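You operate a simulated robot arm through the tools that you are given. There is no shell and no other tool. Be economical: measure what you need, move in short steps, check, and stop when the job is done.

The job below is to be done with a simulated robot arm. You get a single attempt, and the scene is never put back.

TASK
Shut both valves of the strainer block and take both strainers out.
Fine: valves first, then latches; clogged one in the short black tray, the other in the long white tray.

The check looks at the end state, three seconds after you hand in, the way a careful person would. Anything else that was tipped, shoved, dropped, spilled or broken makes it a failure.

THE ROBOT
A 6-joint arm with a two-finger parallel gripper, fixed in place. Base frame: the origin is at the foot of the arm, x ahead of it, y to its left, z up; the work surface is at about z = 0. Lengths are in m, angles in rad, forces in N, time in s.
With the tool pointing down near the work surface it reaches from about 0.18 to 0.46 m from the base axis. Its first joint turns from -1.222 to 1.222 rad. Payload 1.9 kg.
The TCP is the grasp point between the finger pads, 0.023 m short of the fingertips. In the tool frame z runs along the fingers and y along their closing line. Largest opening 0.094 m; finger width 0.038, thickness 0.01; the body of the gripper, 0.054 by 0.096 m, starts 0.039 m behind the TCP.
Orientation is that of the tool frame in the base frame, as [roll, pitch, yaw] about the fixed x, y, z axes, in that order (R = Rz(yaw) Ry(pitch) Rx(roll)). With the fingers straight down and closing along the base's y, the tool's x points along the base's -x, its y along +y and its z along -z.

THE INTERFACE
- The arm moves only by the tool nudge_tool. Its arguments are lists of equal length, an entry for each row: "turn": the turn, a rotation vector about the base's x, y, z in degrees, a list of three; "translation": the shift along the base's x, y, z in cm, a list of three; "fingers": the opening in per cent of the stroke, from 0 (shut) to 100 (fully open). In form: {"turn": [[rx, ry, rz], ...], "translation": [[x, y, z], ...], "fingers": [fingers, ...]}. A call has 1 to 10 rows; each row is the pose to reach, as a shift and turn from the pose commanded when the call began. Rows are played at 5 a second. More than 0.05 m and 0.15 rad between two rows, or a gripper value outside its range, and nothing of the call is played. Where a pose cannot be reached the arm comes as near as it can. A force on the tool above 60 N (or 10 N above the force at the start of the call, whichever is more), or a blocked arm, ends the call early, and 0.2 s more pass. Each finger travels about 0.108 m/s and halts on what it meets, pressing with about 39 N; the grip force reading is that of the motor and also rises with nothing between the fingers. The clock runs only during rows and for 0.2 s after the last one: add rows that repeat a pose to give the fingers time. It gives the time, the measured TCP pose, the force on the tool (base axes), the opening and the grip force at its end, in the units of the frame above (readings bear some noise), with the torque about the TCP (base axes, N m) and any sound that the robot's microphone picked up.
- Cameras (640 x 400 px; columns grow to the right, rows downward): "scene" is fixed at [0.0773, 0.3268, 0.4166]; the picture's right is [-0.64, -0.77, 0.00], its down [-0.47, 0.39, -0.79] and it looks along [0.61, -0.51, -0.61] (base axes); focal length 214 px, centre (320, 200). "wrist" rides on the gripper at [0.087, 0.016, -0.074] in the tool frame; the picture's right is [-0.18, 0.98, 0.00], its down [-0.58, -0.11, -0.81] and it looks along [-0.79, -0.15, 0.59] (tool axes); focal length 243 px, centre (320, 200). There is no depth. A picture from a camera that has moved, and an enlarged one, comes with that camera's place and axes in the base frame and with its lens. The place of the scene camera against the robot may be out by one fixed shift of up to 0.018 m in any direction.
- camera(camera): a new picture of that camera. No time passes.
- inspect(camera, box): a new picture of the part [left, top, right, bottom] of that camera's present view, enlarged. No time passes.
- hand_in(): hands the job in; it is judged then, once.

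Work in short steps. Places have to be worked out from the pictures, the camera data and where the tool is seen: move nearer, look again, correct. Check each grasp and each placing, and mend what went wrong. You have 120 turns and 76 pictures in all, those below and enlarged ones among them. Open the gripper and draw the arm clear of the work before you hand the job in, unless the task says otherwise; then end with one line.

The tools are called as a command line: name --argument value ..., lists and objects as JSON in quotes. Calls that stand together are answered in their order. nudge_tool: Moves the arm, as the interface text tells. Its arguments: {"type":"object","properties":{"turn":{"type":"array"},"translation":{"type":"array"},"fingers":{"type":"array"}},"required":["turn","translation","fingers"]} The other tools are called the same way: camera (camera) takes a picture; inspect (camera, box) takes an enlarged picture of a part of a camera's view; hand_in () hands the job in.

At the start:

```text
time: 0.0
ee_pos: [0.2951, 0.1397, 0.3148]
tool_rot: [-3.141, -0.001, 3.139]
ft_force: [0.6, 0.3, -0.8]
wrist_torque: [0.0, -0.01, 0.01]
width: 0.0942
finger_force: 0.0
```

scene: 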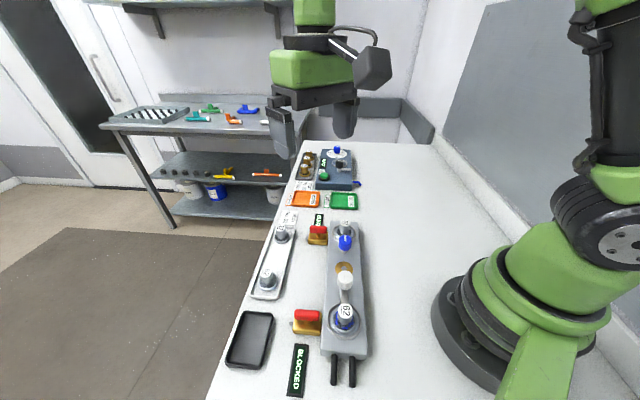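
wrist: 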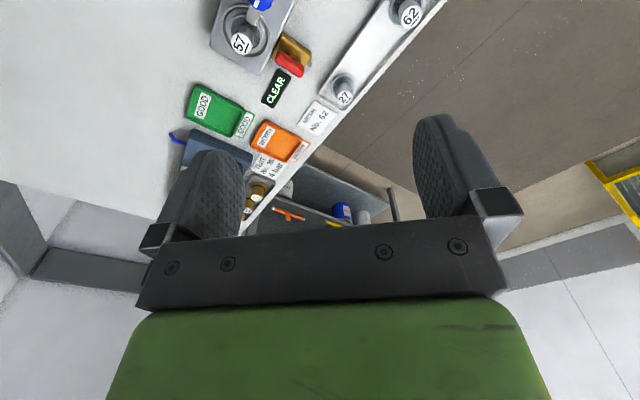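

I start by looking at the strainer block and trays in close-up, to identify the parts.

inspect --camera "scene" --box '[220, 200, 400, 312]'

inspect --camera "scene" --box '[220, 288, 400, 400]'

inspect --camera "scene" --box '[270, 135, 380, 205]'

```text
3.56 times, centred on (310, 256) of scene
camera zoom: at [0.0773, 0.3268, 0.4166], right [-0.64, -0.77, 0.0], down [-0.47, 0.39, -0.79], along [0.61, -0.51, -0.61], focal length 763 px, centre (356, 1)
```

zoom: 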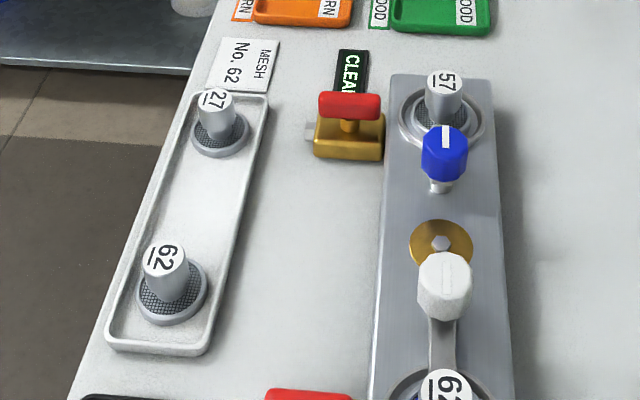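

```text
3.56 times, centred on (310, 344) of scene
camera zoom: at [0.0773, 0.3268, 0.4166], right [-0.64, -0.77, 0.0], down [-0.47, 0.39, -0.79], along [0.61, -0.51, -0.61], focal length 763 px, centre (356, -312)
```

zoom: 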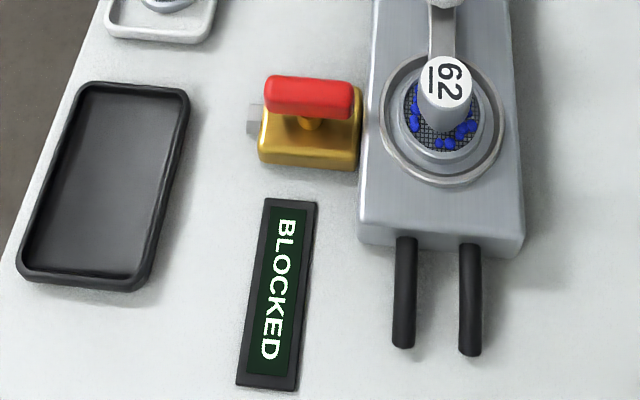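

```text
5.71 times, centred on (325, 170) of scene
camera zoom: at [0.0773, 0.3268, 0.4166], right [-0.64, -0.77, 0.0], down [-0.47, 0.39, -0.79], along [0.61, -0.51, -0.61], focal length 1226 px, centre (291, 371)
```

zoom: 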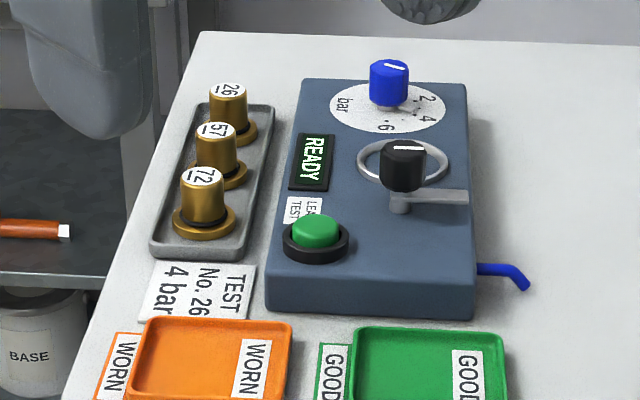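

The block runs diagonally (about 45°) with strainer 62 (clogged, "BLOCKED") near and 57 ("CLEAR") far; the red handles look like the valves, and the white and blue knobs may be the latches. I tilt the tool and draw back a little for a steeper wrist view.

nudge_tool --turn '[[0, 7, 0], [0, 14, 0], [0, 21, 0], [0, 28, 0], [0, 35, 0], [0, 35, 0]]' --translation '[[-1.5, 0, 1], [-3, 0, 2], [-4.5, 0, 3], [-6, 0, 4], [-8, 0, 5], [-8, 0, 5]]' --fingers '[100, 100, 100, 100, 100, 100]'

camera --camera "wrist"

```text
time: 1.4
ee_pos: [0.2157, 0.1419, 0.3659]
tool_rot: [-3.141, -0.61, 3.141]
ft_force: [-0.1, -0.1, -0.3]
wrist_torque: [0.02, 0.03, 0.03]
width: 0.0938
finger_force: 0.1
```

```text
70 pictures are left
camera wrist: at [0.1869, 0.1579, 0.476], right [0.15, 0.98, -0.11], down [0.94, -0.11, 0.33], along [0.31, -0.15, -0.94], focal length 243 px, centre (320, 200)
```

wrist: 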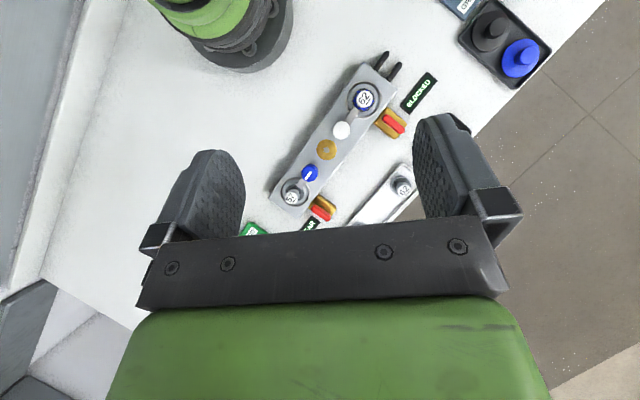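

Nice top view. I enlarge the block and the other tray at the upper right.

inspect --camera "wrist" --box '[250, 40, 450, 230]'

inspect --camera "wrist" --box '[420, 0, 580, 100]'

```text
2.11 times, centred on (350, 135) of wrist
camera zoom: at [0.1869, 0.1579, 0.476], right [0.15, 0.98, -0.11], down [0.94, -0.11, 0.33], along [0.31, -0.15, -0.94], focal length 511 px, centre (257, 337)
```

zoom: 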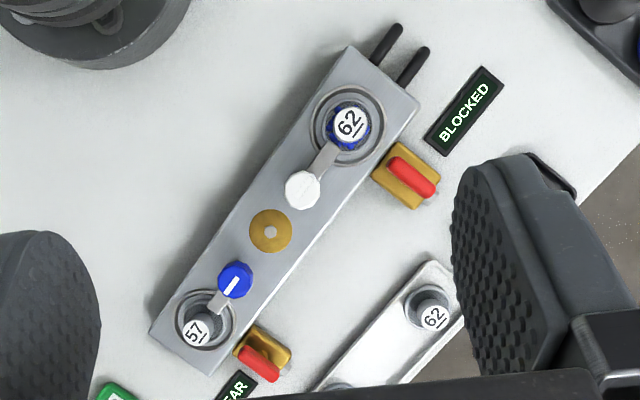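

```text
4.00 times, centred on (500, 50) of wrist
camera zoom: at [0.1869, 0.1579, 0.476], right [0.15, 0.98, -0.11], down [0.94, -0.11, 0.33], along [0.31, -0.15, -0.94], focal length 970 px, centre (-400, 800)
```

zoom: 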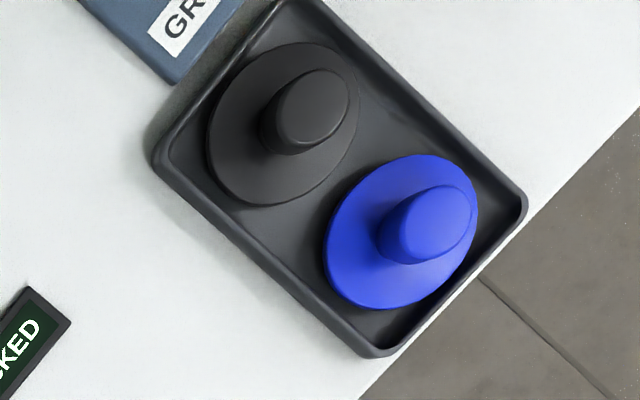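

Both valve handles (red) lie along their pipes (open), and the knob-latches' bars reach over the strainers. I untilt and move above the near valve (about x 0.212, y 0.231) for yawing.

nudge_tool --turn '[[0, -7, 0], [0, -14, 0], [0, -21, 0], [0, -28, 0], [0, -35, 0], [0, -35, 0]]' --translation '[[0, 1.8, -2.5], [0, 3.6, -5], [0, 5.4, -7.5], [0, 7.2, -10], [0, 9, -12], [0, 9, -12]]' --fingers '[100, 100, 100, 100, 100, 100]'

nudge_tool --turn '[[0, 0, 8], [0, 0, 16], [0, 0, 24], [0, 0, 32], [0, 0, 40], [0, 0, 45], [0, 0, 45]]' --translation '[[0, 0, -1], [0, 0, -2], [0, 0, -3], [0, 0, -4], [0, 0, -5], [0, 0, -6], [0, 0, -6]]' --fingers '[60, 50, 40, 40, 40, 40, 40]'

camera --camera "wrist"

```text
time: 2.8
ee_pos: [0.2149, 0.232, 0.2439]
tool_rot: [3.141, -0.001, 3.141]
ft_force: [0.2, 0.2, -0.4]
wrist_torque: [0.02, -0.02, -0.02]
width: 0.0938
finger_force: 0.0
```

```text
time: 4.4
ee_pos: [0.2142, 0.2299, 0.1854]
tool_rot: [-3.141, 0.0, -2.357]
ft_force: [-0.6, -0.9, -0.2]
wrist_torque: [-0.02, 0.01, 0.03]
width: 0.0374
finger_force: 0.1
```

```text
67 pictures are left
camera wrist: at [0.1412, 0.1809, 0.2596], right [-0.57, 0.82, 0.0], down [0.49, 0.33, 0.81], along [0.67, 0.46, -0.59], focal length 243 px, centre (320, 200)
```

wrist: 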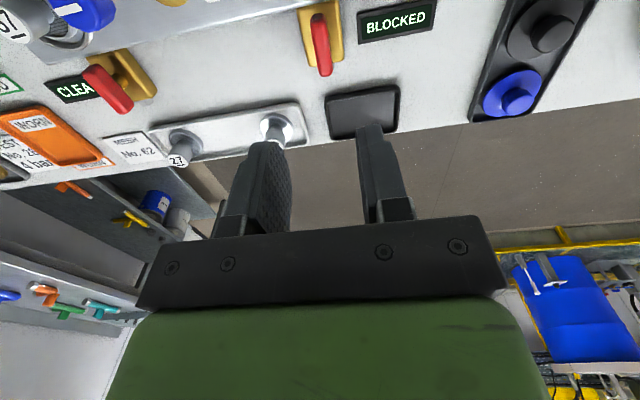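

I see the near handle above the fingers in this upside-down view. I enlarge it to fix its position.

inspect --camera "wrist" --box '[270, 0, 390, 80]'

inspect --camera "wrist" --box '[140, 60, 420, 180]'

```text
5.00 times, centred on (330, 40) of wrist
camera zoom: at [0.1412, 0.1809, 0.2596], right [-0.57, 0.82, 0.0], down [0.49, 0.33, 0.81], along [0.67, 0.46, -0.59], focal length 1213 px, centre (270, 1000)
```

zoom: 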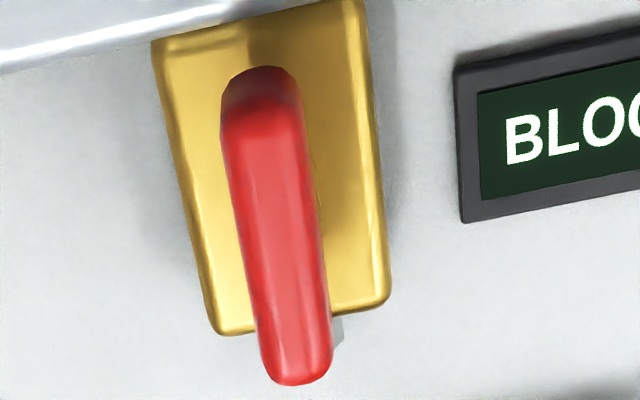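

```text
2.29 times, centred on (280, 120) of wrist
camera zoom: at [0.1412, 0.1809, 0.2596], right [-0.57, 0.82, 0.0], down [0.49, 0.33, 0.81], along [0.67, 0.46, -0.59], focal length 555 px, centre (411, 383)
```

zoom: 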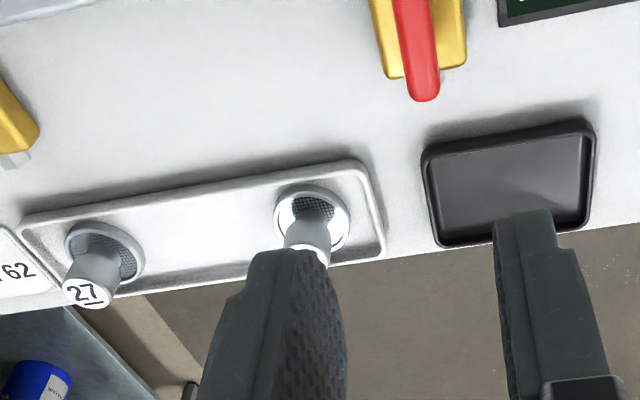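

Valve axis works out at about (0.210, 0.230), handle top near z 0.05, body top near 0.022. I go down part way and check alignment.

nudge_tool --turn '[[0, 0, 0], [0, 0, 0], [0, 0, 0], [0, 0, 0]]' --translation '[[-0.2, -0.1, -3], [-0.4, -0.1, -6], [-0.4, -0.1, -9], [-0.4, -0.1, -9]]' --fingers '[40, 40, 40, 40]'

inspect --camera "scene" --box '[230, 200, 410, 380]'

camera --camera "wrist"

```text
time: 5.4
ee_pos: [0.2109, 0.2284, 0.0934]
tool_rot: [-3.141, -0.001, -2.357]
ft_force: [0.6, -0.7, 0.4]
wrist_torque: [-0.02, 0.01, 0.0]
width: 0.0376
finger_force: 0.1
```

```text
2.22 times, centred on (320, 290) of scene
camera zoom: at [0.0773, 0.3268, 0.4166], right [-0.64, -0.77, 0.0], down [-0.47, 0.39, -0.79], along [0.61, -0.51, -0.61], focal length 477 px, centre (320, 0)
```

zoom: 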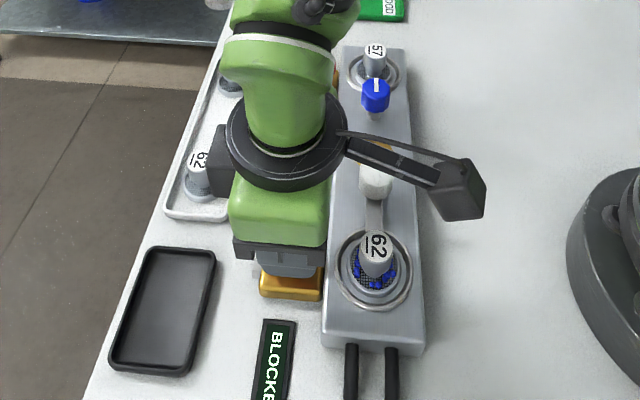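

```text
63 pictures are left
camera wrist: at [0.1375, 0.1793, 0.168], right [-0.56, 0.83, 0.0], down [0.49, 0.33, 0.81], along [0.67, 0.46, -0.59], focal length 243 px, centre (320, 200)
```

wrist: 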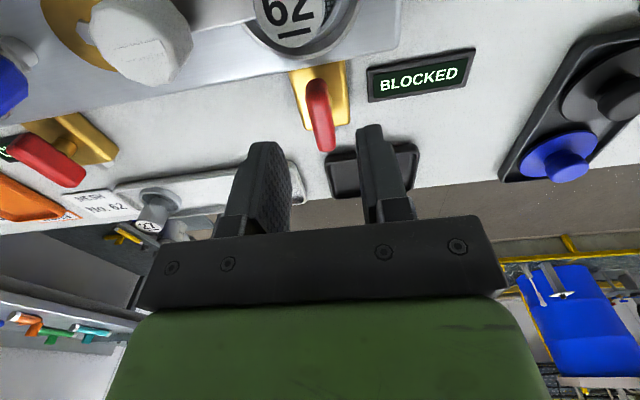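

The strainer top comes out at about z 0.07, so the gripper body will clear it. I enlarge to fix the handle height.

inspect --camera "wrist" --box '[240, 50, 420, 170]'

```text
3.33 times, centred on (330, 110) of wrist
camera zoom: at [0.1375, 0.1793, 0.168], right [-0.56, 0.83, 0.0], down [0.49, 0.33, 0.81], along [0.67, 0.46, -0.59], focal length 809 px, centre (287, 500)
```

zoom: 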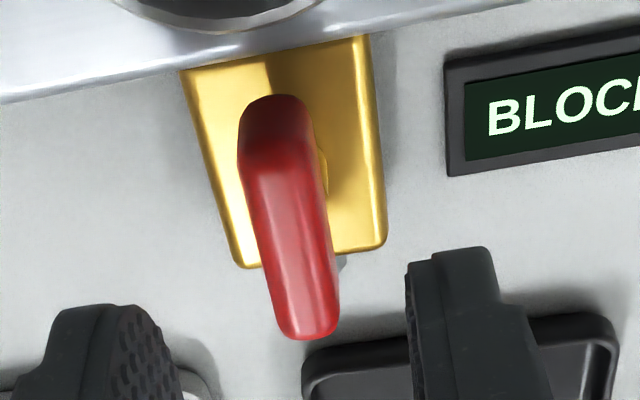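

Handle spans about z 0.029–0.046, centre about (0.2125, 0.231). I descend to TCP z 0.05 and close on it.

nudge_tool --turn '[[0, 0, 0], [0, 0, 0], [0, 0, 0], [0, 0, 0], [0, 0, 0], [0, 0, 0]]' --translation '[[0.2, 0.15, -2], [0.2, 0.15, -4.3], [0.2, 0.15, -4.3], [0.2, 0.15, -4.3], [0.2, 0.15, -4.3], [0.2, 0.15, -4.3]]' --fingers '[40, 40, 40, 0, 0, 0]'

inspect --camera "wrist" --box '[200, 50, 440, 230]'

```text
time: 6.8
ee_pos: [0.2127, 0.2315, 0.0522]
tool_rot: [3.14, -0.001, -2.357]
ft_force: [1.1, 1.7, -14.9]
wrist_torque: [0.53, -0.59, -0.01]
width: 0.0128
finger_force: 45.2
```

```text
2.22 times, centred on (320, 140) of wrist
camera zoom: at [0.1394, 0.1818, 0.1259], right [-0.56, 0.83, 0.0], down [0.49, 0.33, 0.81], along [0.67, 0.46, -0.59], focal length 539 px, centre (320, 333)
```

zoom: 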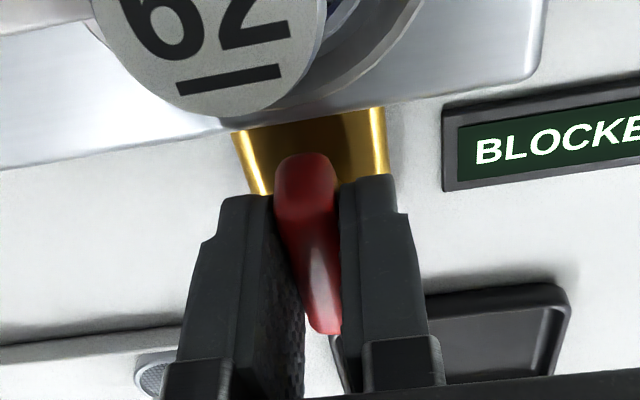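

Gripped at width 12.8 mm, but the force of 15 N in z and the 2 mm height excess suggest the tips rest on the brass body. I open slightly, lift 4 mm, and re-grip.

nudge_tool --turn '[[0, 0, 0], [0, 0, 0], [0, 0, 0], [0, 0, 0], [0, 0, 0]]' --translation '[[0, 0, 0], [0, 0, 0.4], [0, 0, 0.4], [0, 0, 0.4], [0, 0, 0.4]]' --fingers '[25, 25, 0, 0, 0]'

```text
time: 8.0
ee_pos: [0.2121, 0.2311, 0.0559]
tool_rot: [3.141, 0.002, -2.357]
ft_force: [-2.7, 9.7, -7.3]
wrist_torque: [-0.11, 0.28, 0.03]
width: 0.0127
finger_force: 44.5
```

Still a light lateral load from the clamping, acceptable. I try a small clockwise turn (−16°) and watch torque.

nudge_tool --turn '[[0, 0, -4], [0, 0, -8], [0, 0, -12], [0, 0, -16]]' --translation '[[0, 0, 0], [0, 0, 0], [0, 0, 0], [0, 0, 0]]' --fingers '[0, 0, 0, 0]'

inspect --camera "wrist" --box '[200, 50, 440, 230]'

```text
time: 9.0
ee_pos: [0.2134, 0.2312, 0.0561]
tool_rot: [-3.139, 0.002, -2.637]
ft_force: [-6.5, 32.2, -37.8]
wrist_torque: [0.53, -0.21, 0.02]
width: 0.0129
finger_force: 45.1
```

```text
2.22 times, centred on (320, 140) of wrist
camera zoom: at [0.1284, 0.2038, 0.1302], right [-0.32, 0.95, 0.0], down [0.56, 0.19, 0.81], along [0.77, 0.25, -0.59], focal length 539 px, centre (320, 333)
```

zoom: 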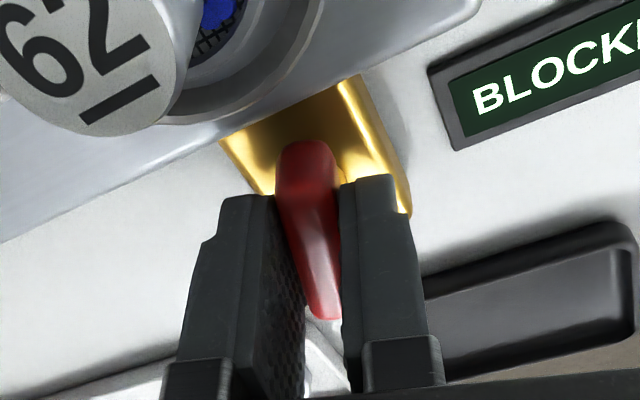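

The handle is turning with the fingers with almost no torque, but lateral/vertical load grew to about 38 N. I release, see the unloaded reading, and look.

nudge_tool --turn '[[0, 0, 0], [0, 0, 0]]' --translation '[[0, 0, 0], [0, 0, 0]]' --fingers '[28, 28]'

inspect --camera "wrist" --box '[200, 50, 440, 230]'

```text
time: 9.6
ee_pos: [0.2127, 0.2299, 0.0561]
tool_rot: [3.141, 0.0, -2.638]
ft_force: [0.4, 0.2, -0.8]
wrist_torque: [-0.01, 0.0, -0.01]
width: 0.0265
finger_force: 0.1
```

```text
2.22 times, centred on (320, 140) of wrist
camera zoom: at [0.1287, 0.2032, 0.131], right [-0.31, 0.95, 0.0], down [0.56, 0.19, 0.81], along [0.77, 0.25, -0.59], focal length 539 px, centre (320, 333)
```

zoom: 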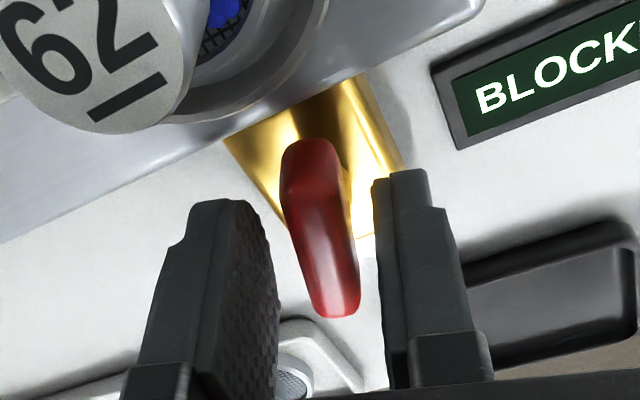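

Unloaded reads zero; gripping pulled the tool about +y 1.3 mm, so I recentre by that and regrip slightly lower.

nudge_tool --turn '[[0, 0, 0], [0, 0, 0], [0, 0, 0], [0, 0, 0]]' --translation '[[-0.06, 0.14, -0.1], [-0.06, 0.14, -0.1], [-0.06, 0.14, -0.1], [-0.06, 0.14, -0.1]]' --fingers '[28, 0, 0, 0]'

```text
time: 10.6
ee_pos: [0.2132, 0.2307, 0.0565]
tool_rot: [3.142, 0.0, -2.639]
ft_force: [12.1, -22.5, 11.3]
wrist_torque: [-0.21, -0.36, 0.01]
width: 0.0129
finger_force: 45.1
```

Slight overshoot; I shift back 0.6 mm while gripped and continue turning to check load.

nudge_tool --turn '[[0, 0, 0], [0, 0, -6], [0, 0, -12], [0, 0, -18], [0, 0, -18]]' --translation '[[0.03, -0.06, 0], [0.03, -0.06, 0], [0.03, -0.06, 0], [0.03, -0.06, 0], [0.03, -0.06, 0]]' --fingers '[0, 0, 0, 0, 0]'

```text
time: 11.8
ee_pos: [0.2128, 0.2311, 0.0565]
tool_rot: [-3.141, -0.001, -2.953]
ft_force: [-14.1, -14.9, 36.5]
wrist_torque: [-0.22, 0.26, -0.01]
width: 0.0129
finger_force: 44.9
```

Load tells me where to yield: I lift 1 mm, shift (−0.4, −0.4) mm, and continue turning.

nudge_tool --turn '[[0, 0, 0], [0, 0, -6], [0, 0, -12], [0, 0, -18], [0, 0, -24], [0, 0, -24]]' --translation '[[-0.04, -0.04, 0.08], [-0.04, -0.04, 0.08], [-0.04, -0.04, 0.08], [-0.04, -0.04, 0.08], [-0.04, -0.04, 0.08], [-0.04, -0.04, 0.08]]' --fingers '[0, 0, 0, 0, 0, 0]'

```text
time: 13.2
ee_pos: [0.2124, 0.2313, 0.0559]
tool_rot: [3.141, 0.001, 2.913]
ft_force: [5.5, 7.0, -39.8]
wrist_torque: [0.07, -0.06, 0.03]
width: 0.0129
finger_force: 44.9
```

Turned 58° in total. I lower 0.5 mm and go on for the remaining 32°.

nudge_tool --turn '[[0, 0, 0], [0, 0, -6], [0, 0, -12], [0, 0, -18], [0, 0, -24], [0, 0, -24]]' --translation '[[0, 0, -0.06], [0, 0, -0.06], [0, 0, -0.06], [0, 0, -0.06], [0, 0, -0.06], [0, 0, -0.06]]' --fingers '[0, 0, 0, 0, 0, 0]'

camera --camera "wrist"

```text
time: 14.6
ee_pos: [0.2123, 0.2319, 0.0567]
tool_rot: [3.141, 0.0, 2.489]
ft_force: [-5.5, -2.2, 24.1]
wrist_torque: [-0.26, -0.01, -0.01]
width: 0.0127
finger_force: 44.5
```

```text
58 pictures are left
camera wrist: at [0.1529, 0.2971, 0.1303], right [0.74, 0.67, 0.0], down [0.4, -0.44, 0.81], along [0.54, -0.6, -0.59], focal length 243 px, centre (320, 200)
```

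wrist: 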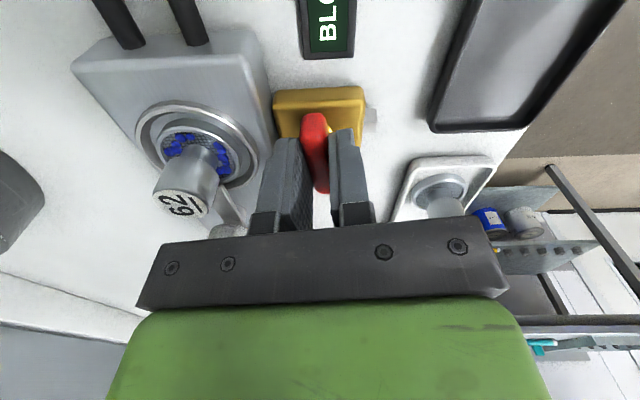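

Nearly across the pipe. I turn the last 8°, then 3° more, to feel for a stop.

nudge_tool --turn '[[0, 0, -4], [0, 0, -8], [0, 0, -11], [0, 0, -11]]' --translation '[[0, 0, 0.04], [0, 0, 0.04], [0, 0, 0.04], [0, 0, 0.04]]' --fingers '[0, 0, 0, 0]'

```text
time: 15.6
ee_pos: [0.2124, 0.2317, 0.0557]
tool_rot: [3.139, 0.001, 2.305]
ft_force: [-11.7, 2.7, 32.1]
wrist_torque: [-0.34, -0.05, 1.8]
width: 0.0136
finger_force: 45.1
```

The 1.8 N·m torque marks the stop: near valve shut. I release, lift, and check with the scene camera.

nudge_tool --turn '[[0, 0, 3], [0, 0, 3], [0, 0, 3], [0, 0, 3], [0, 0, 3], [0, 0, 3], [0, 0, 3]]' --translation '[[0, 0, 0], [0, 0, 0], [0, 0, 0], [0, 0, 2], [0, 0, 6], [0, 0, 10], [0, 0, 10]]' --fingers '[0, 28, 28, 28, 28, 28, 28]'

nudge_tool --turn '[[0, 0, 8], [0, 0, 16], [0, 0, 24], [0, 0, 32], [0, 0, 40], [0, 0, 48], [0, 0, 56], [0, 0, 64], [0, 0, 72], [0, 0, 80]]' --translation '[[1, -1, 0], [2, -2, 0], [3.5, -3.5, 0], [5, -5, 0], [6.5, -6.5, 0], [8, -8, 0], [9.5, -9.5, 0], [11, -11, 0], [12.5, -12.5, 0], [14, -14.2, 0]]' --fingers '[28, 28, 28, 28, 28, 28, 28, 40, 40, 40]'

nudge_tool --turn '[[0, 0, 8], [0, 0, 8]]' --translation '[[0, 0, -1], [0, 0, -1]]' --fingers '[40, 40]'

camera --camera "wrist"

inspect --camera "scene" --box '[230, 200, 410, 380]'

```text
time: 17.2
ee_pos: [0.2119, 0.2334, 0.1568]
tool_rot: [3.14, 0.0, 2.355]
ft_force: [0.0, 0.7, -0.1]
wrist_torque: [0.0, 0.01, -0.03]
width: 0.0264
finger_force: 0.1
```

```text
time: 19.4
ee_pos: [0.3511, 0.0896, 0.1563]
tool_rot: [3.141, -0.001, -2.531]
ft_force: [0.3, -0.1, -0.4]
wrist_torque: [-0.02, -0.01, 0.01]
width: 0.0376
finger_force: 0.1
```

```text
time: 20.0
ee_pos: [0.3518, 0.0896, 0.1458]
tool_rot: [3.141, -0.001, -2.392]
ft_force: [-0.3, -0.3, -0.5]
wrist_torque: [-0.02, -0.02, 0.01]
width: 0.0375
finger_force: 0.0
```

```text
57 pictures are left
camera wrist: at [0.2772, 0.0429, 0.22], right [-0.54, 0.84, 0.0], down [0.5, 0.32, 0.81], along [0.68, 0.43, -0.59], focal length 243 px, centre (320, 200)
```

wrist: 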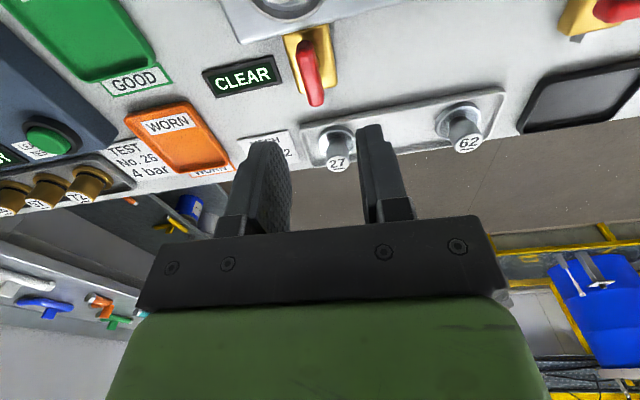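

```text
2.22 times, centred on (320, 290) of scene
camera zoom: at [0.0773, 0.3268, 0.4166], right [-0.64, -0.77, 0.0], down [-0.47, 0.39, -0.79], along [0.61, -0.51, -0.61], focal length 477 px, centre (320, 0)
```

zoom: 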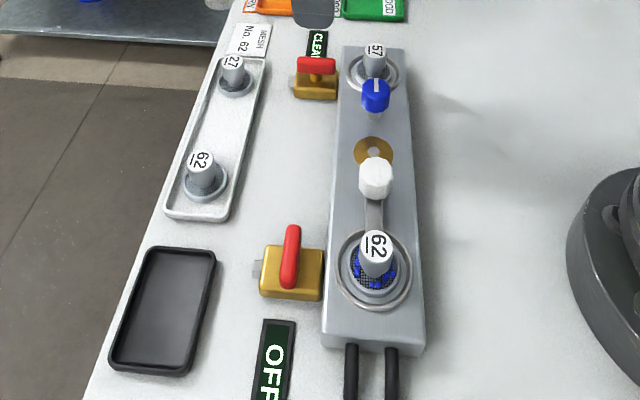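

Near valve is across and its sign reads "OFF". Now I enlarge the far handle.

inspect --camera "wrist" --box '[250, 10, 370, 120]'

```text
3.64 times, centred on (310, 65) of wrist
camera zoom: at [0.2772, 0.0429, 0.22], right [-0.54, 0.84, 0.0], down [0.5, 0.32, 0.81], along [0.68, 0.43, -0.59], focal length 882 px, centre (356, 691)
```

zoom: 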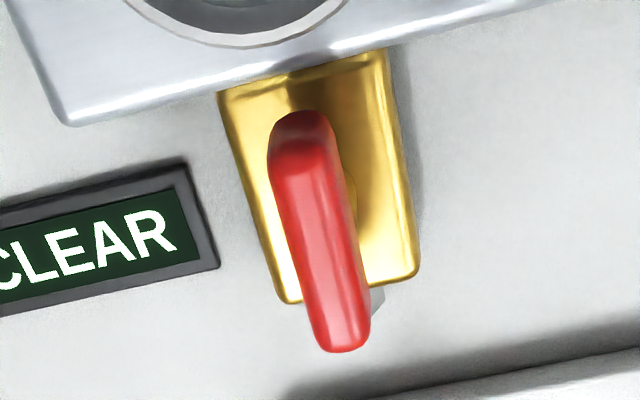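

Handle centre about (0.3575, 0.0855). I move over, fix the last 2° of yaw, descend to z 0.055 and grip.

nudge_tool --turn '[[0, 0, 2], [0, 0, 2], [0, 0, 2], [0, 0, 2], [0, 0, 2], [0, 0, 2], [0, 0, 2]]' --translation '[[0.6, -0.45, -3], [0.6, -0.45, -6], [0.6, -0.45, -9.0], [0.6, -0.45, -9.0], [0.6, -0.45, -9.0], [0.6, -0.45, -9.0], [0.6, -0.45, -9.0]]' --fingers '[40, 40, 40, 40, 0, 0, 0]'

inspect --camera "wrist" --box '[200, 50, 440, 230]'

```text
time: 21.6
ee_pos: [0.3599, 0.0851, 0.0535]
tool_rot: [3.14, 0.001, -2.356]
ft_force: [-8.4, 16.0, -5.7]
wrist_torque: [0.4, -0.28, -0.01]
width: 0.0129
finger_force: 45.1
```

```text
2.22 times, centred on (320, 140) of wrist
camera zoom: at [0.2852, 0.0361, 0.1286], right [-0.56, 0.83, 0.0], down [0.49, 0.33, 0.81], along [0.66, 0.46, -0.59], focal length 539 px, centre (320, 333)
```

zoom: 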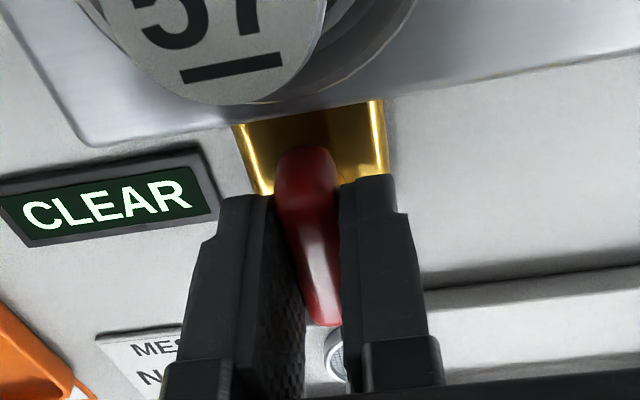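

Good grip. I yield slightly with the load and turn 24° clockwise.

nudge_tool --turn '[[0, 0, 0], [0, 0, -6], [0, 0, -12], [0, 0, -18], [0, 0, -24], [0, 0, -24]]' --translation '[[-0.03, 0.05, 0], [-0.03, 0.05, 0], [-0.03, 0.05, 0], [-0.03, 0.05, 0], [-0.03, 0.05, 0], [-0.03, 0.05, 0]]' --fingers '[0, 0, 0, 0, 0, 0]'

```text
time: 23.0
ee_pos: [0.3572, 0.0846, 0.0552]
tool_rot: [-3.141, -0.001, -2.777]
ft_force: [10.3, 20.2, -35.9]
wrist_torque: [0.31, -0.26, 0.01]
width: 0.013
finger_force: 44.8
```

Loads are moderate; I lower 0.6 mm, shift by (+0.3, +0.5) mm and continue 24°.

nudge_tool --turn '[[0, 0, 0], [0, 0, -6], [0, 0, -12], [0, 0, -18], [0, 0, -24], [0, 0, -24]]' --translation '[[0.03, 0.05, -0.06], [0.03, 0.05, -0.06], [0.03, 0.05, -0.06], [0.03, 0.05, -0.06], [0.03, 0.05, -0.06], [0.03, 0.05, -0.06]]' --fingers '[0, 0, 0, 0, 0, 0]'

```text
time: 24.4
ee_pos: [0.3575, 0.0849, 0.054]
tool_rot: [-3.141, -0.001, 3.087]
ft_force: [-1.0, 18.6, -11.8]
wrist_torque: [0.27, 1.3, 0.0]
width: 0.0126
finger_force: 45.2
```

Turned 48° so far; I continue another 24°.

nudge_tool --turn '[[0, 0, 0], [0, 0, -6], [0, 0, -12], [0, 0, -18], [0, 0, -24], [0, 0, -24]]' --translation '[[0, 0.05, 0], [0, 0.05, 0], [0, 0.05, 0], [0, 0.05, 0], [0, 0.05, 0], [0, 0.05, 0]]' --fingers '[0, 0, 0, 0, 0, 0]'

nudge_tool --turn '[[0, 0, -5], [0, 0, -10], [0, 0, -15], [0, 0, -20], [0, 0, -20]]' --translation '[[0, 0, 0], [0, 0, 0], [0, 0, 0], [0, 0, 0], [0, 0, 0]]' --fingers '[0, 0, 0, 0, 0]'

camera --camera "wrist"

```text
time: 25.8
ee_pos: [0.3577, 0.0863, 0.0552]
tool_rot: [-3.14, -0.001, 2.665]
ft_force: [-29.1, 13.2, 21.1]
wrist_torque: [0.18, 0.03, 0.0]
width: 0.013
finger_force: 45.1
```

```text
time: 27.0
ee_pos: [0.3596, 0.0865, 0.055]
tool_rot: [-3.141, 0.002, 2.322]
ft_force: [-26.9, 1.3, 29.1]
wrist_torque: [-0.2, 0.19, 1.77]
width: 0.0128
finger_force: 44.6
```

```text
53 pictures are left
camera wrist: at [0.3104, 0.1611, 0.1292], right [0.84, 0.54, 0.0], down [0.32, -0.5, 0.81], along [0.43, -0.68, -0.59], focal length 243 px, centre (320, 200)
```

wrist: 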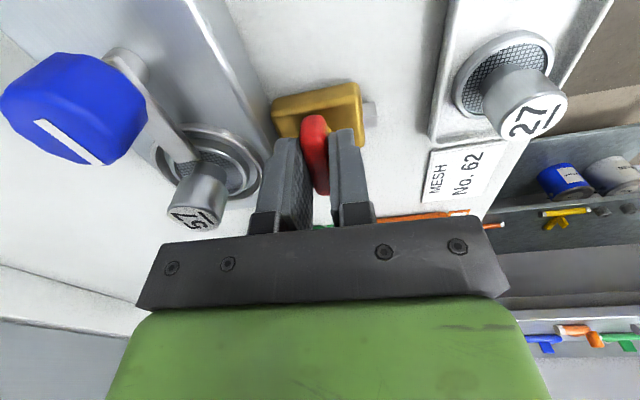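

Stop reached (1.8 N·m). I release, lift clear and move towards the blue latch knob for a look; the scene view confirms the sign.

nudge_tool --turn '[[0, 0, 2], [0, 0, 2], [0, 0, 2], [0, 0, 2], [0, 0, 2], [0, 0, 2], [0, 0, 2]]' --translation '[[0, 0, 0], [0, 0, 0], [0, 0, 0], [0, 0, 2], [0, 0, 6], [0, 0, 10], [0, 0, 12]]' --fingers '[0, 28, 28, 28, 28, 28, 28]'

nudge_tool --turn '[[0, 0, 0], [0, 0, 0], [0, 0, 0], [0, 0, 0]]' --translation '[[-3, 0, 0], [-6, 0, 0], [-9, 0, 0], [-9, 0, 0]]' --fingers '[40, 40, 40, 40]'

camera --camera "wrist"

inspect --camera "scene" --box '[230, 180, 410, 360]'

```text
time: 28.6
ee_pos: [0.3578, 0.0853, 0.1745]
tool_rot: [-3.141, -0.001, 2.357]
ft_force: [0.4, 0.1, -0.4]
wrist_torque: [-0.04, -0.01, 0.01]
width: 0.0262
finger_force: 0.0
```

```text
time: 29.6
ee_pos: [0.2685, 0.0829, 0.1752]
tool_rot: [-3.141, -0.001, 2.356]
ft_force: [0.4, -0.7, 0.5]
wrist_torque: [-0.01, -0.01, -0.02]
width: 0.0377
finger_force: 0.0
```

```text
52 pictures are left
camera wrist: at [0.2184, 0.1572, 0.2495], right [0.83, 0.56, 0.0], down [0.33, -0.49, 0.81], along [0.46, -0.67, -0.59], focal length 243 px, centre (320, 200)
```

wrist: 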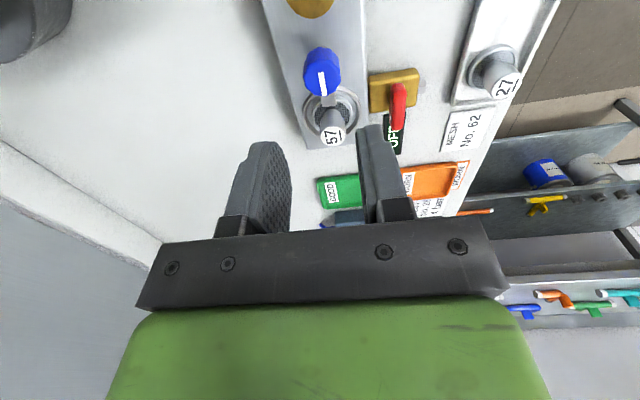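

```text
2.22 times, centred on (320, 270) of scene
camera zoom: at [0.0773, 0.3268, 0.4166], right [-0.64, -0.77, 0.0], down [-0.47, 0.39, -0.79], along [0.61, -0.51, -0.61], focal length 477 px, centre (320, 44)
```

zoom: 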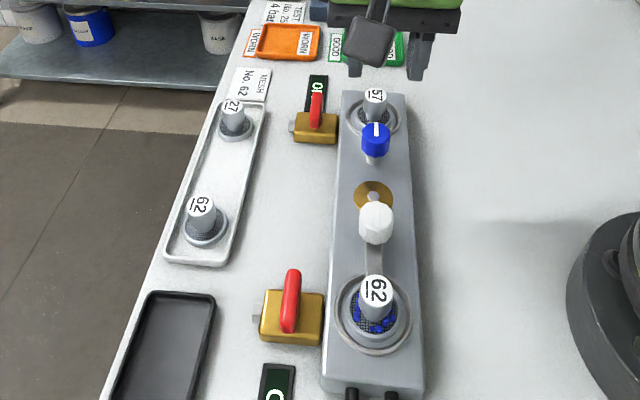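

Both valves now lie across and both signs are off. I enlarge the blue knob and strainer 57.

inspect --camera "wrist" --box '[250, 0, 410, 150]'

```text
2.67 times, centred on (330, 75) of wrist
camera zoom: at [0.2184, 0.1572, 0.2495], right [0.83, 0.56, 0.0], down [0.33, -0.49, 0.81], along [0.46, -0.67, -0.59], focal length 647 px, centre (293, 533)
```

zoom: 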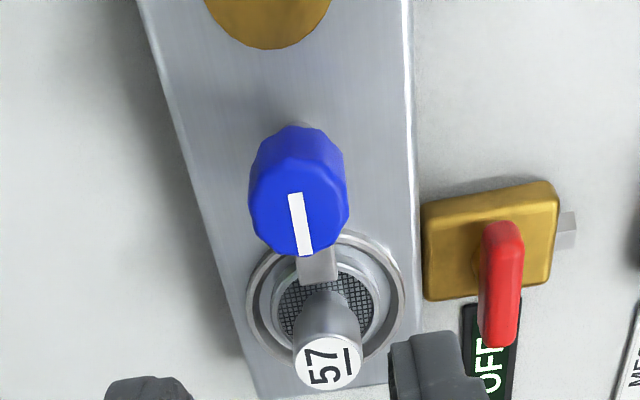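

Blue knob top is about z 0.08, centre (0.269, 0.085), 26 mm wide. I descend to grip it with tips around z 0.06.

nudge_tool --turn '[[0, 0, 0], [0, 0, 0], [0, 0, 0], [0, 0, 0]]' --translation '[[0.05, 0.05, -3], [0.05, 0.05, -6], [0.05, 0.05, -7.5], [0.05, 0.05, -7.5]]' --fingers '[48, 48, 48, 48]'

camera --camera "wrist"

```text
time: 30.6
ee_pos: [0.2676, 0.0851, 0.1004]
tool_rot: [3.141, 0.001, 2.354]
ft_force: [-0.6, -0.1, 0.1]
wrist_torque: [0.0, 0.0, 0.01]
width: 0.0452
finger_force: 0.1
```

```text
49 pictures are left
camera wrist: at [0.2181, 0.1588, 0.1751], right [0.83, 0.56, 0.0], down [0.33, -0.49, 0.81], along [0.46, -0.67, -0.59], focal length 243 px, centre (320, 200)
```

wrist: 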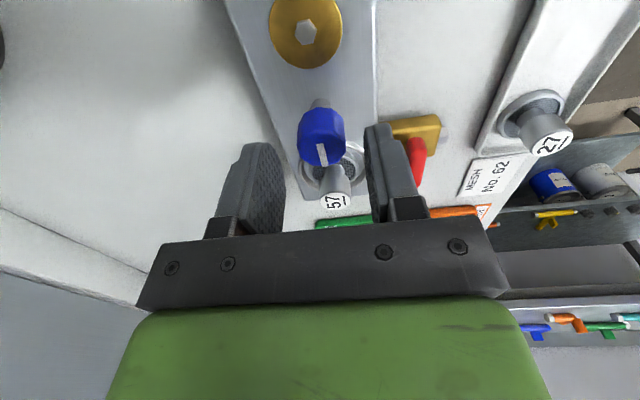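

The knob lies between the fingers; I enlarge for a more exact centre and height.

inspect --camera "wrist" --box '[260, 80, 390, 215]'

```text
2.96 times, centred on (325, 148) of wrist
camera zoom: at [0.2181, 0.1588, 0.1751], right [0.83, 0.56, 0.0], down [0.33, -0.49, 0.81], along [0.46, -0.67, -0.59], focal length 719 px, centre (305, 356)
```

zoom: 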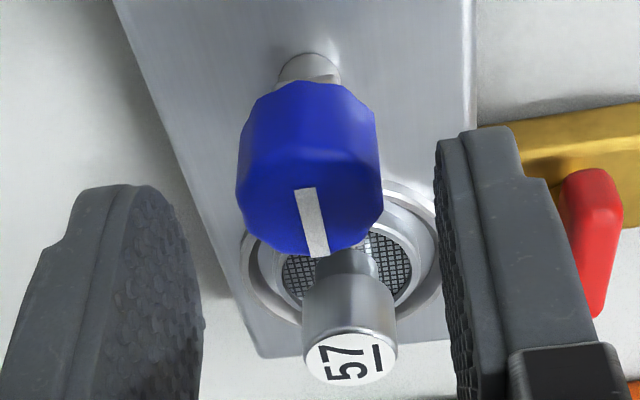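

Best estimate: knob spans z 0.053–0.0725, centred at (0.270, 0.0835). I shift (+2, −2.5) mm, descend to TCP z 0.077, and grip.

nudge_tool --turn '[[0, 0, 0], [0, 0, 0], [0, 0, 0], [0, 0, 0], [0, 0, 0], [0, 0, 0]]' --translation '[[0.2, -0.25, -1], [0.2, -0.25, -2.3], [0.2, -0.25, -2.3], [0.2, -0.25, -2.3], [0.2, -0.25, -2.3], [0.2, -0.25, -2.3]]' --fingers '[48, 48, 48, 0, 0, 0]'

inspect --camera "wrist" --box '[200, 50, 440, 230]'

```text
time: 32.0
ee_pos: [0.2712, 0.0834, 0.0781]
tool_rot: [-3.137, -0.003, 2.356]
ft_force: [-16.9, -17.8, 6.8]
wrist_torque: [0.24, -0.13, -0.05]
width: 0.0279
finger_force: 45.2
```

```text
2.22 times, centred on (320, 140) of wrist
camera zoom: at [0.2208, 0.1567, 0.1514], right [0.83, 0.56, 0.0], down [0.34, -0.49, 0.81], along [0.45, -0.67, -0.59], focal length 539 px, centre (320, 333)
```

zoom: 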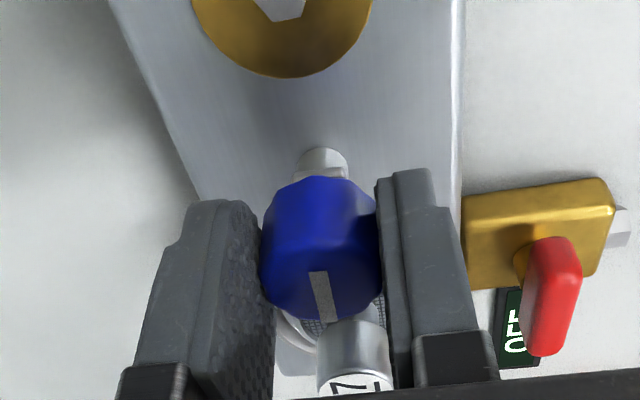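

Gripped at 27.9 mm. I yield (−0.5, −0.5) mm and try a counter-clockwise turn of 18°.

nudge_tool --turn '[[0, 0, 0], [0, 0, 6], [0, 0, 12], [0, 0, 18], [0, 0, 18]]' --translation '[[-0.05, -0.05, 0], [-0.05, -0.05, 0], [-0.05, -0.05, 0], [-0.05, -0.05, 0], [-0.05, -0.05, 0]]' --fingers '[0, 0, 0, 0, 0]'

inspect --camera "wrist" --box '[200, 50, 440, 230]'

```text
time: 33.2
ee_pos: [0.2694, 0.0828, 0.0757]
tool_rot: [-3.137, -0.003, 2.666]
ft_force: [-20.1, -21.1, -1.6]
wrist_torque: [0.16, 0.17, -0.89]
width: 0.0268
finger_force: 45.2
```

```text
2.22 times, centred on (320, 140) of wrist
camera zoom: at [0.2, 0.1374, 0.1516], right [0.61, 0.79, 0.0], down [0.47, -0.36, 0.8], along [0.63, -0.49, -0.59], focal length 539 px, centre (320, 333)
```

zoom: 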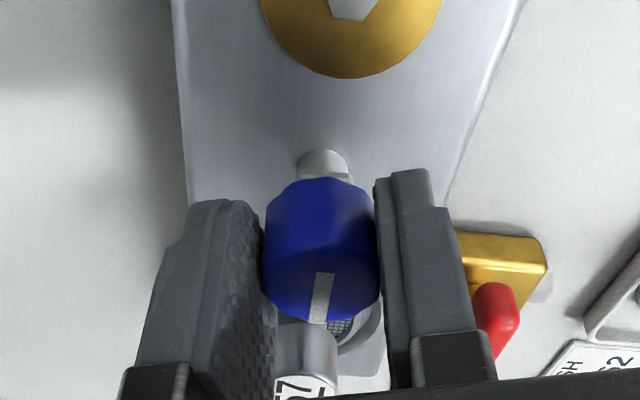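

Torque rose to −0.9 and the knob slipped in the fingers: counter-clockwise is against its stop. I release, lift, swing the tool so that a full clockwise quarter turn is within the known wrist range, and regrip.

nudge_tool --turn '[[0, 0, 0], [0, 0, 0], [0, 0, 0], [0, 0, 0], [0, 0, 0]]' --translation '[[0, 0, 0], [0, 0, 0], [0, 0, 1.5], [0, 0, 4], [0, 0, 4]]' --fingers '[42, 42, 42, 42, 42]'

nudge_tool --turn '[[0, 0, 8], [0, 0, 16], [0, 0, 24], [0, 0, 32], [0, 0, 40], [0, 0, 48], [0, 0, 56], [0, 0, 64], [0, 0, 72], [0, 0, 72]]' --translation '[[0, 0, 0], [0, 0, 0], [0, 0, 0], [0, 0, 0], [0, 0, 0], [0, 0, 0], [0, 0, 0], [0, 0, 0], [0, 0, 0], [0, 0, 0]]' --fingers '[42, 42, 42, 42, 42, 42, 42, 42, 42, 42]'

camera --camera "wrist"

```text
time: 34.4
ee_pos: [0.2698, 0.0842, 0.1184]
tool_rot: [-3.141, 0.0, 2.67]
ft_force: [-0.9, -0.4, 0.8]
wrist_torque: [0.01, -0.03, -0.03]
width: 0.0395
finger_force: 0.1
```

```text
time: 36.6
ee_pos: [0.2696, 0.0832, 0.1166]
tool_rot: [3.141, 0.001, -2.355]
ft_force: [0.0, 0.2, 0.0]
wrist_torque: [0.01, -0.03, 0.01]
width: 0.0396
finger_force: 0.1
```

```text
45 pictures are left
camera wrist: at [0.1967, 0.0339, 0.1917], right [-0.57, 0.82, 0.0], down [0.49, 0.33, 0.81], along [0.67, 0.46, -0.59], focal length 243 px, centre (320, 200)
```

wrist: 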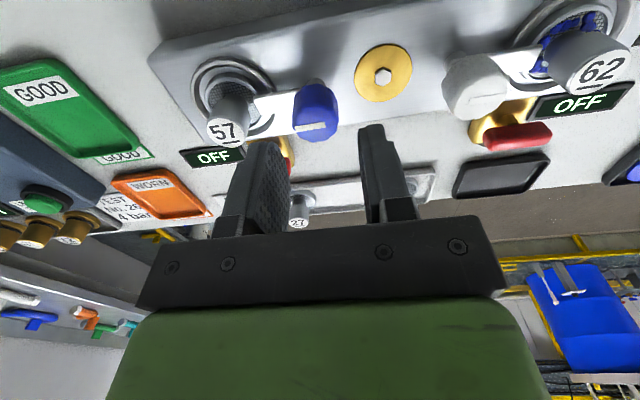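

The bar still lies on strainer 57's flange. I descend with fingers along the block axis and grip the blue knob.

nudge_tool --turn '[[0, 0, 0], [0, 0, 0], [0, 0, 0], [0, 0, 0], [0, 0, 0], [0, 0, 0]]' --translation '[[0.15, -0.05, -2], [0.15, -0.05, -4], [0.15, -0.05, -4], [0.15, -0.05, -4], [0.15, -0.05, -4], [0.15, -0.05, -4]]' --fingers '[42, 42, 42, 0, 0, 0]'

inspect --camera "wrist" --box '[200, 50, 440, 230]'

```text
time: 38.0
ee_pos: [0.2715, 0.0808, 0.0759]
tool_rot: [-3.139, 0.004, -2.358]
ft_force: [26.5, -38.4, -20.1]
wrist_torque: [0.42, -0.33, -0.07]
width: 0.0276
finger_force: 44.9
```

```text
2.22 times, centred on (320, 140) of wrist
camera zoom: at [0.1994, 0.0329, 0.1506], right [-0.56, 0.83, 0.0], down [0.49, 0.33, 0.81], along [0.67, 0.46, -0.59], focal length 539 px, centre (320, 333)
```

zoom: 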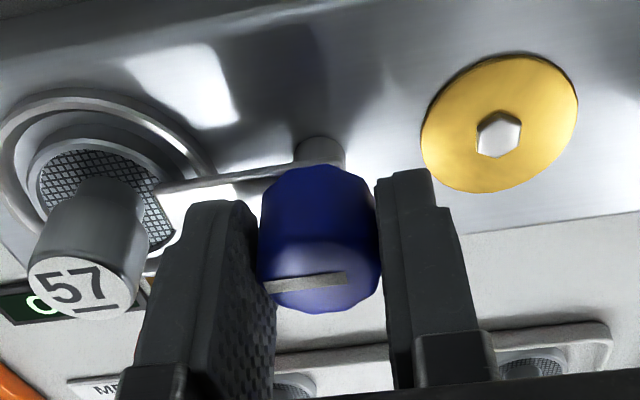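

Force tells the knob centre is about 1.2 mm further along (+x, −y). I yield and turn clockwise 18°.

nudge_tool --turn '[[0, 0, 0], [0, 0, -6], [0, 0, -12], [0, 0, -18], [0, 0, -18]]' --translation '[[0.08, -0.11, -0.03], [0.08, -0.11, -0.03], [0.08, -0.11, -0.03], [0.08, -0.11, -0.03], [0.08, -0.11, -0.03]]' --fingers '[0, 0, 0, 0, 0]'

inspect --camera "wrist" --box '[200, 50, 440, 230]'

```text
time: 39.2
ee_pos: [0.2725, 0.082, 0.076]
tool_rot: [3.141, 0.001, -2.672]
ft_force: [27.5, -30.4, -22.9]
wrist_torque: [0.37, -0.37, -0.01]
width: 0.0277
finger_force: 45.3
```

```text
2.22 times, centred on (320, 140) of wrist
camera zoom: at [0.1879, 0.0577, 0.1507], right [-0.28, 0.96, 0.0], down [0.57, 0.17, 0.81], along [0.78, 0.23, -0.59], focal length 539 px, centre (320, 333)
```

zoom: 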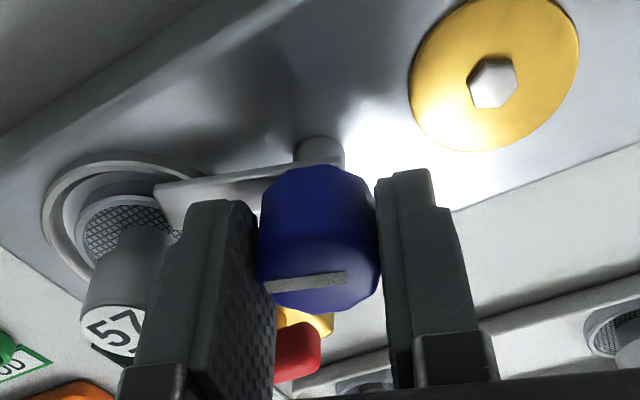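

The bar swings with the knob and no resisting torque. I continue clockwise 24° while yielding slightly.

nudge_tool --turn '[[0, 0, 0], [0, 0, -6], [0, 0, -12], [0, 0, -18], [0, 0, -24], [0, 0, -24]]' --translation '[[0.07, -0.07, -0.03], [0.07, -0.07, -0.03], [0.07, -0.07, -0.03], [0.07, -0.07, -0.03], [0.07, -0.07, -0.03], [0.07, -0.07, -0.03]]' --fingers '[0, 0, 0, 0, 0, 0]'

nudge_tool --turn '[[0, 0, -6], [0, 0, -12], [0, 0, -18], [0, 0, -24], [0, 0, -24]]' --translation '[[0, 0, 0], [0, 0, 0], [0, 0, 0], [0, 0, 0], [0, 0, 0]]' --fingers '[0, 0, 0, 0, 0]'

inspect --camera "wrist" --box '[200, 50, 440, 230]'

```text
time: 40.6
ee_pos: [0.2737, 0.0822, 0.0764]
tool_rot: [3.14, -0.001, -3.092]
ft_force: [4.0, -18.9, 23.2]
wrist_torque: [-0.62, -1.06, 0.01]
width: 0.0277
finger_force: 45.5
```

```text
time: 41.8
ee_pos: [0.2735, 0.0816, 0.0763]
tool_rot: [-3.14, 0.0, 2.773]
ft_force: [-7.6, -29.4, 39.4]
wrist_torque: [0.02, 0.11, 0.0]
width: 0.0277
finger_force: 44.6
```

```text
2.22 times, centred on (320, 140) of wrist
camera zoom: at [0.1977, 0.1282, 0.1501], right [0.53, 0.85, 0.0], down [0.5, -0.31, 0.81], along [0.68, -0.43, -0.59], focal length 539 px, centre (320, 333)
```

zoom: 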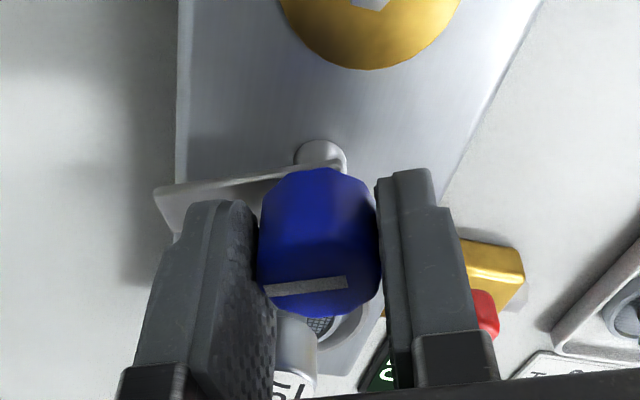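

66° turned, bar clear. I yield upward/−y and go to 90° and slightly past to feel the stop.

nudge_tool --turn '[[0, 0, 0], [0, 0, -6], [0, 0, -12], [0, 0, -18], [0, 0, -24], [0, 0, -27], [0, 0, -27]]' --translation '[[0, -0.05, 0.05], [0, -0.05, 0.05], [0, -0.05, 0.05], [0, -0.05, 0.05], [0, -0.05, 0.05], [0, -0.05, 0.05], [0, -0.05, 0.05]]' --fingers '[0, 0, 0, 0, 0, 0, 0]'

```text
time: 43.4
ee_pos: [0.2722, 0.0815, 0.0765]
tool_rot: [3.141, 0.002, 2.304]
ft_force: [-2.3, 7.4, -14.2]
wrist_torque: [-0.55, 0.05, 0.38]
width: 0.0276
finger_force: 44.9
```

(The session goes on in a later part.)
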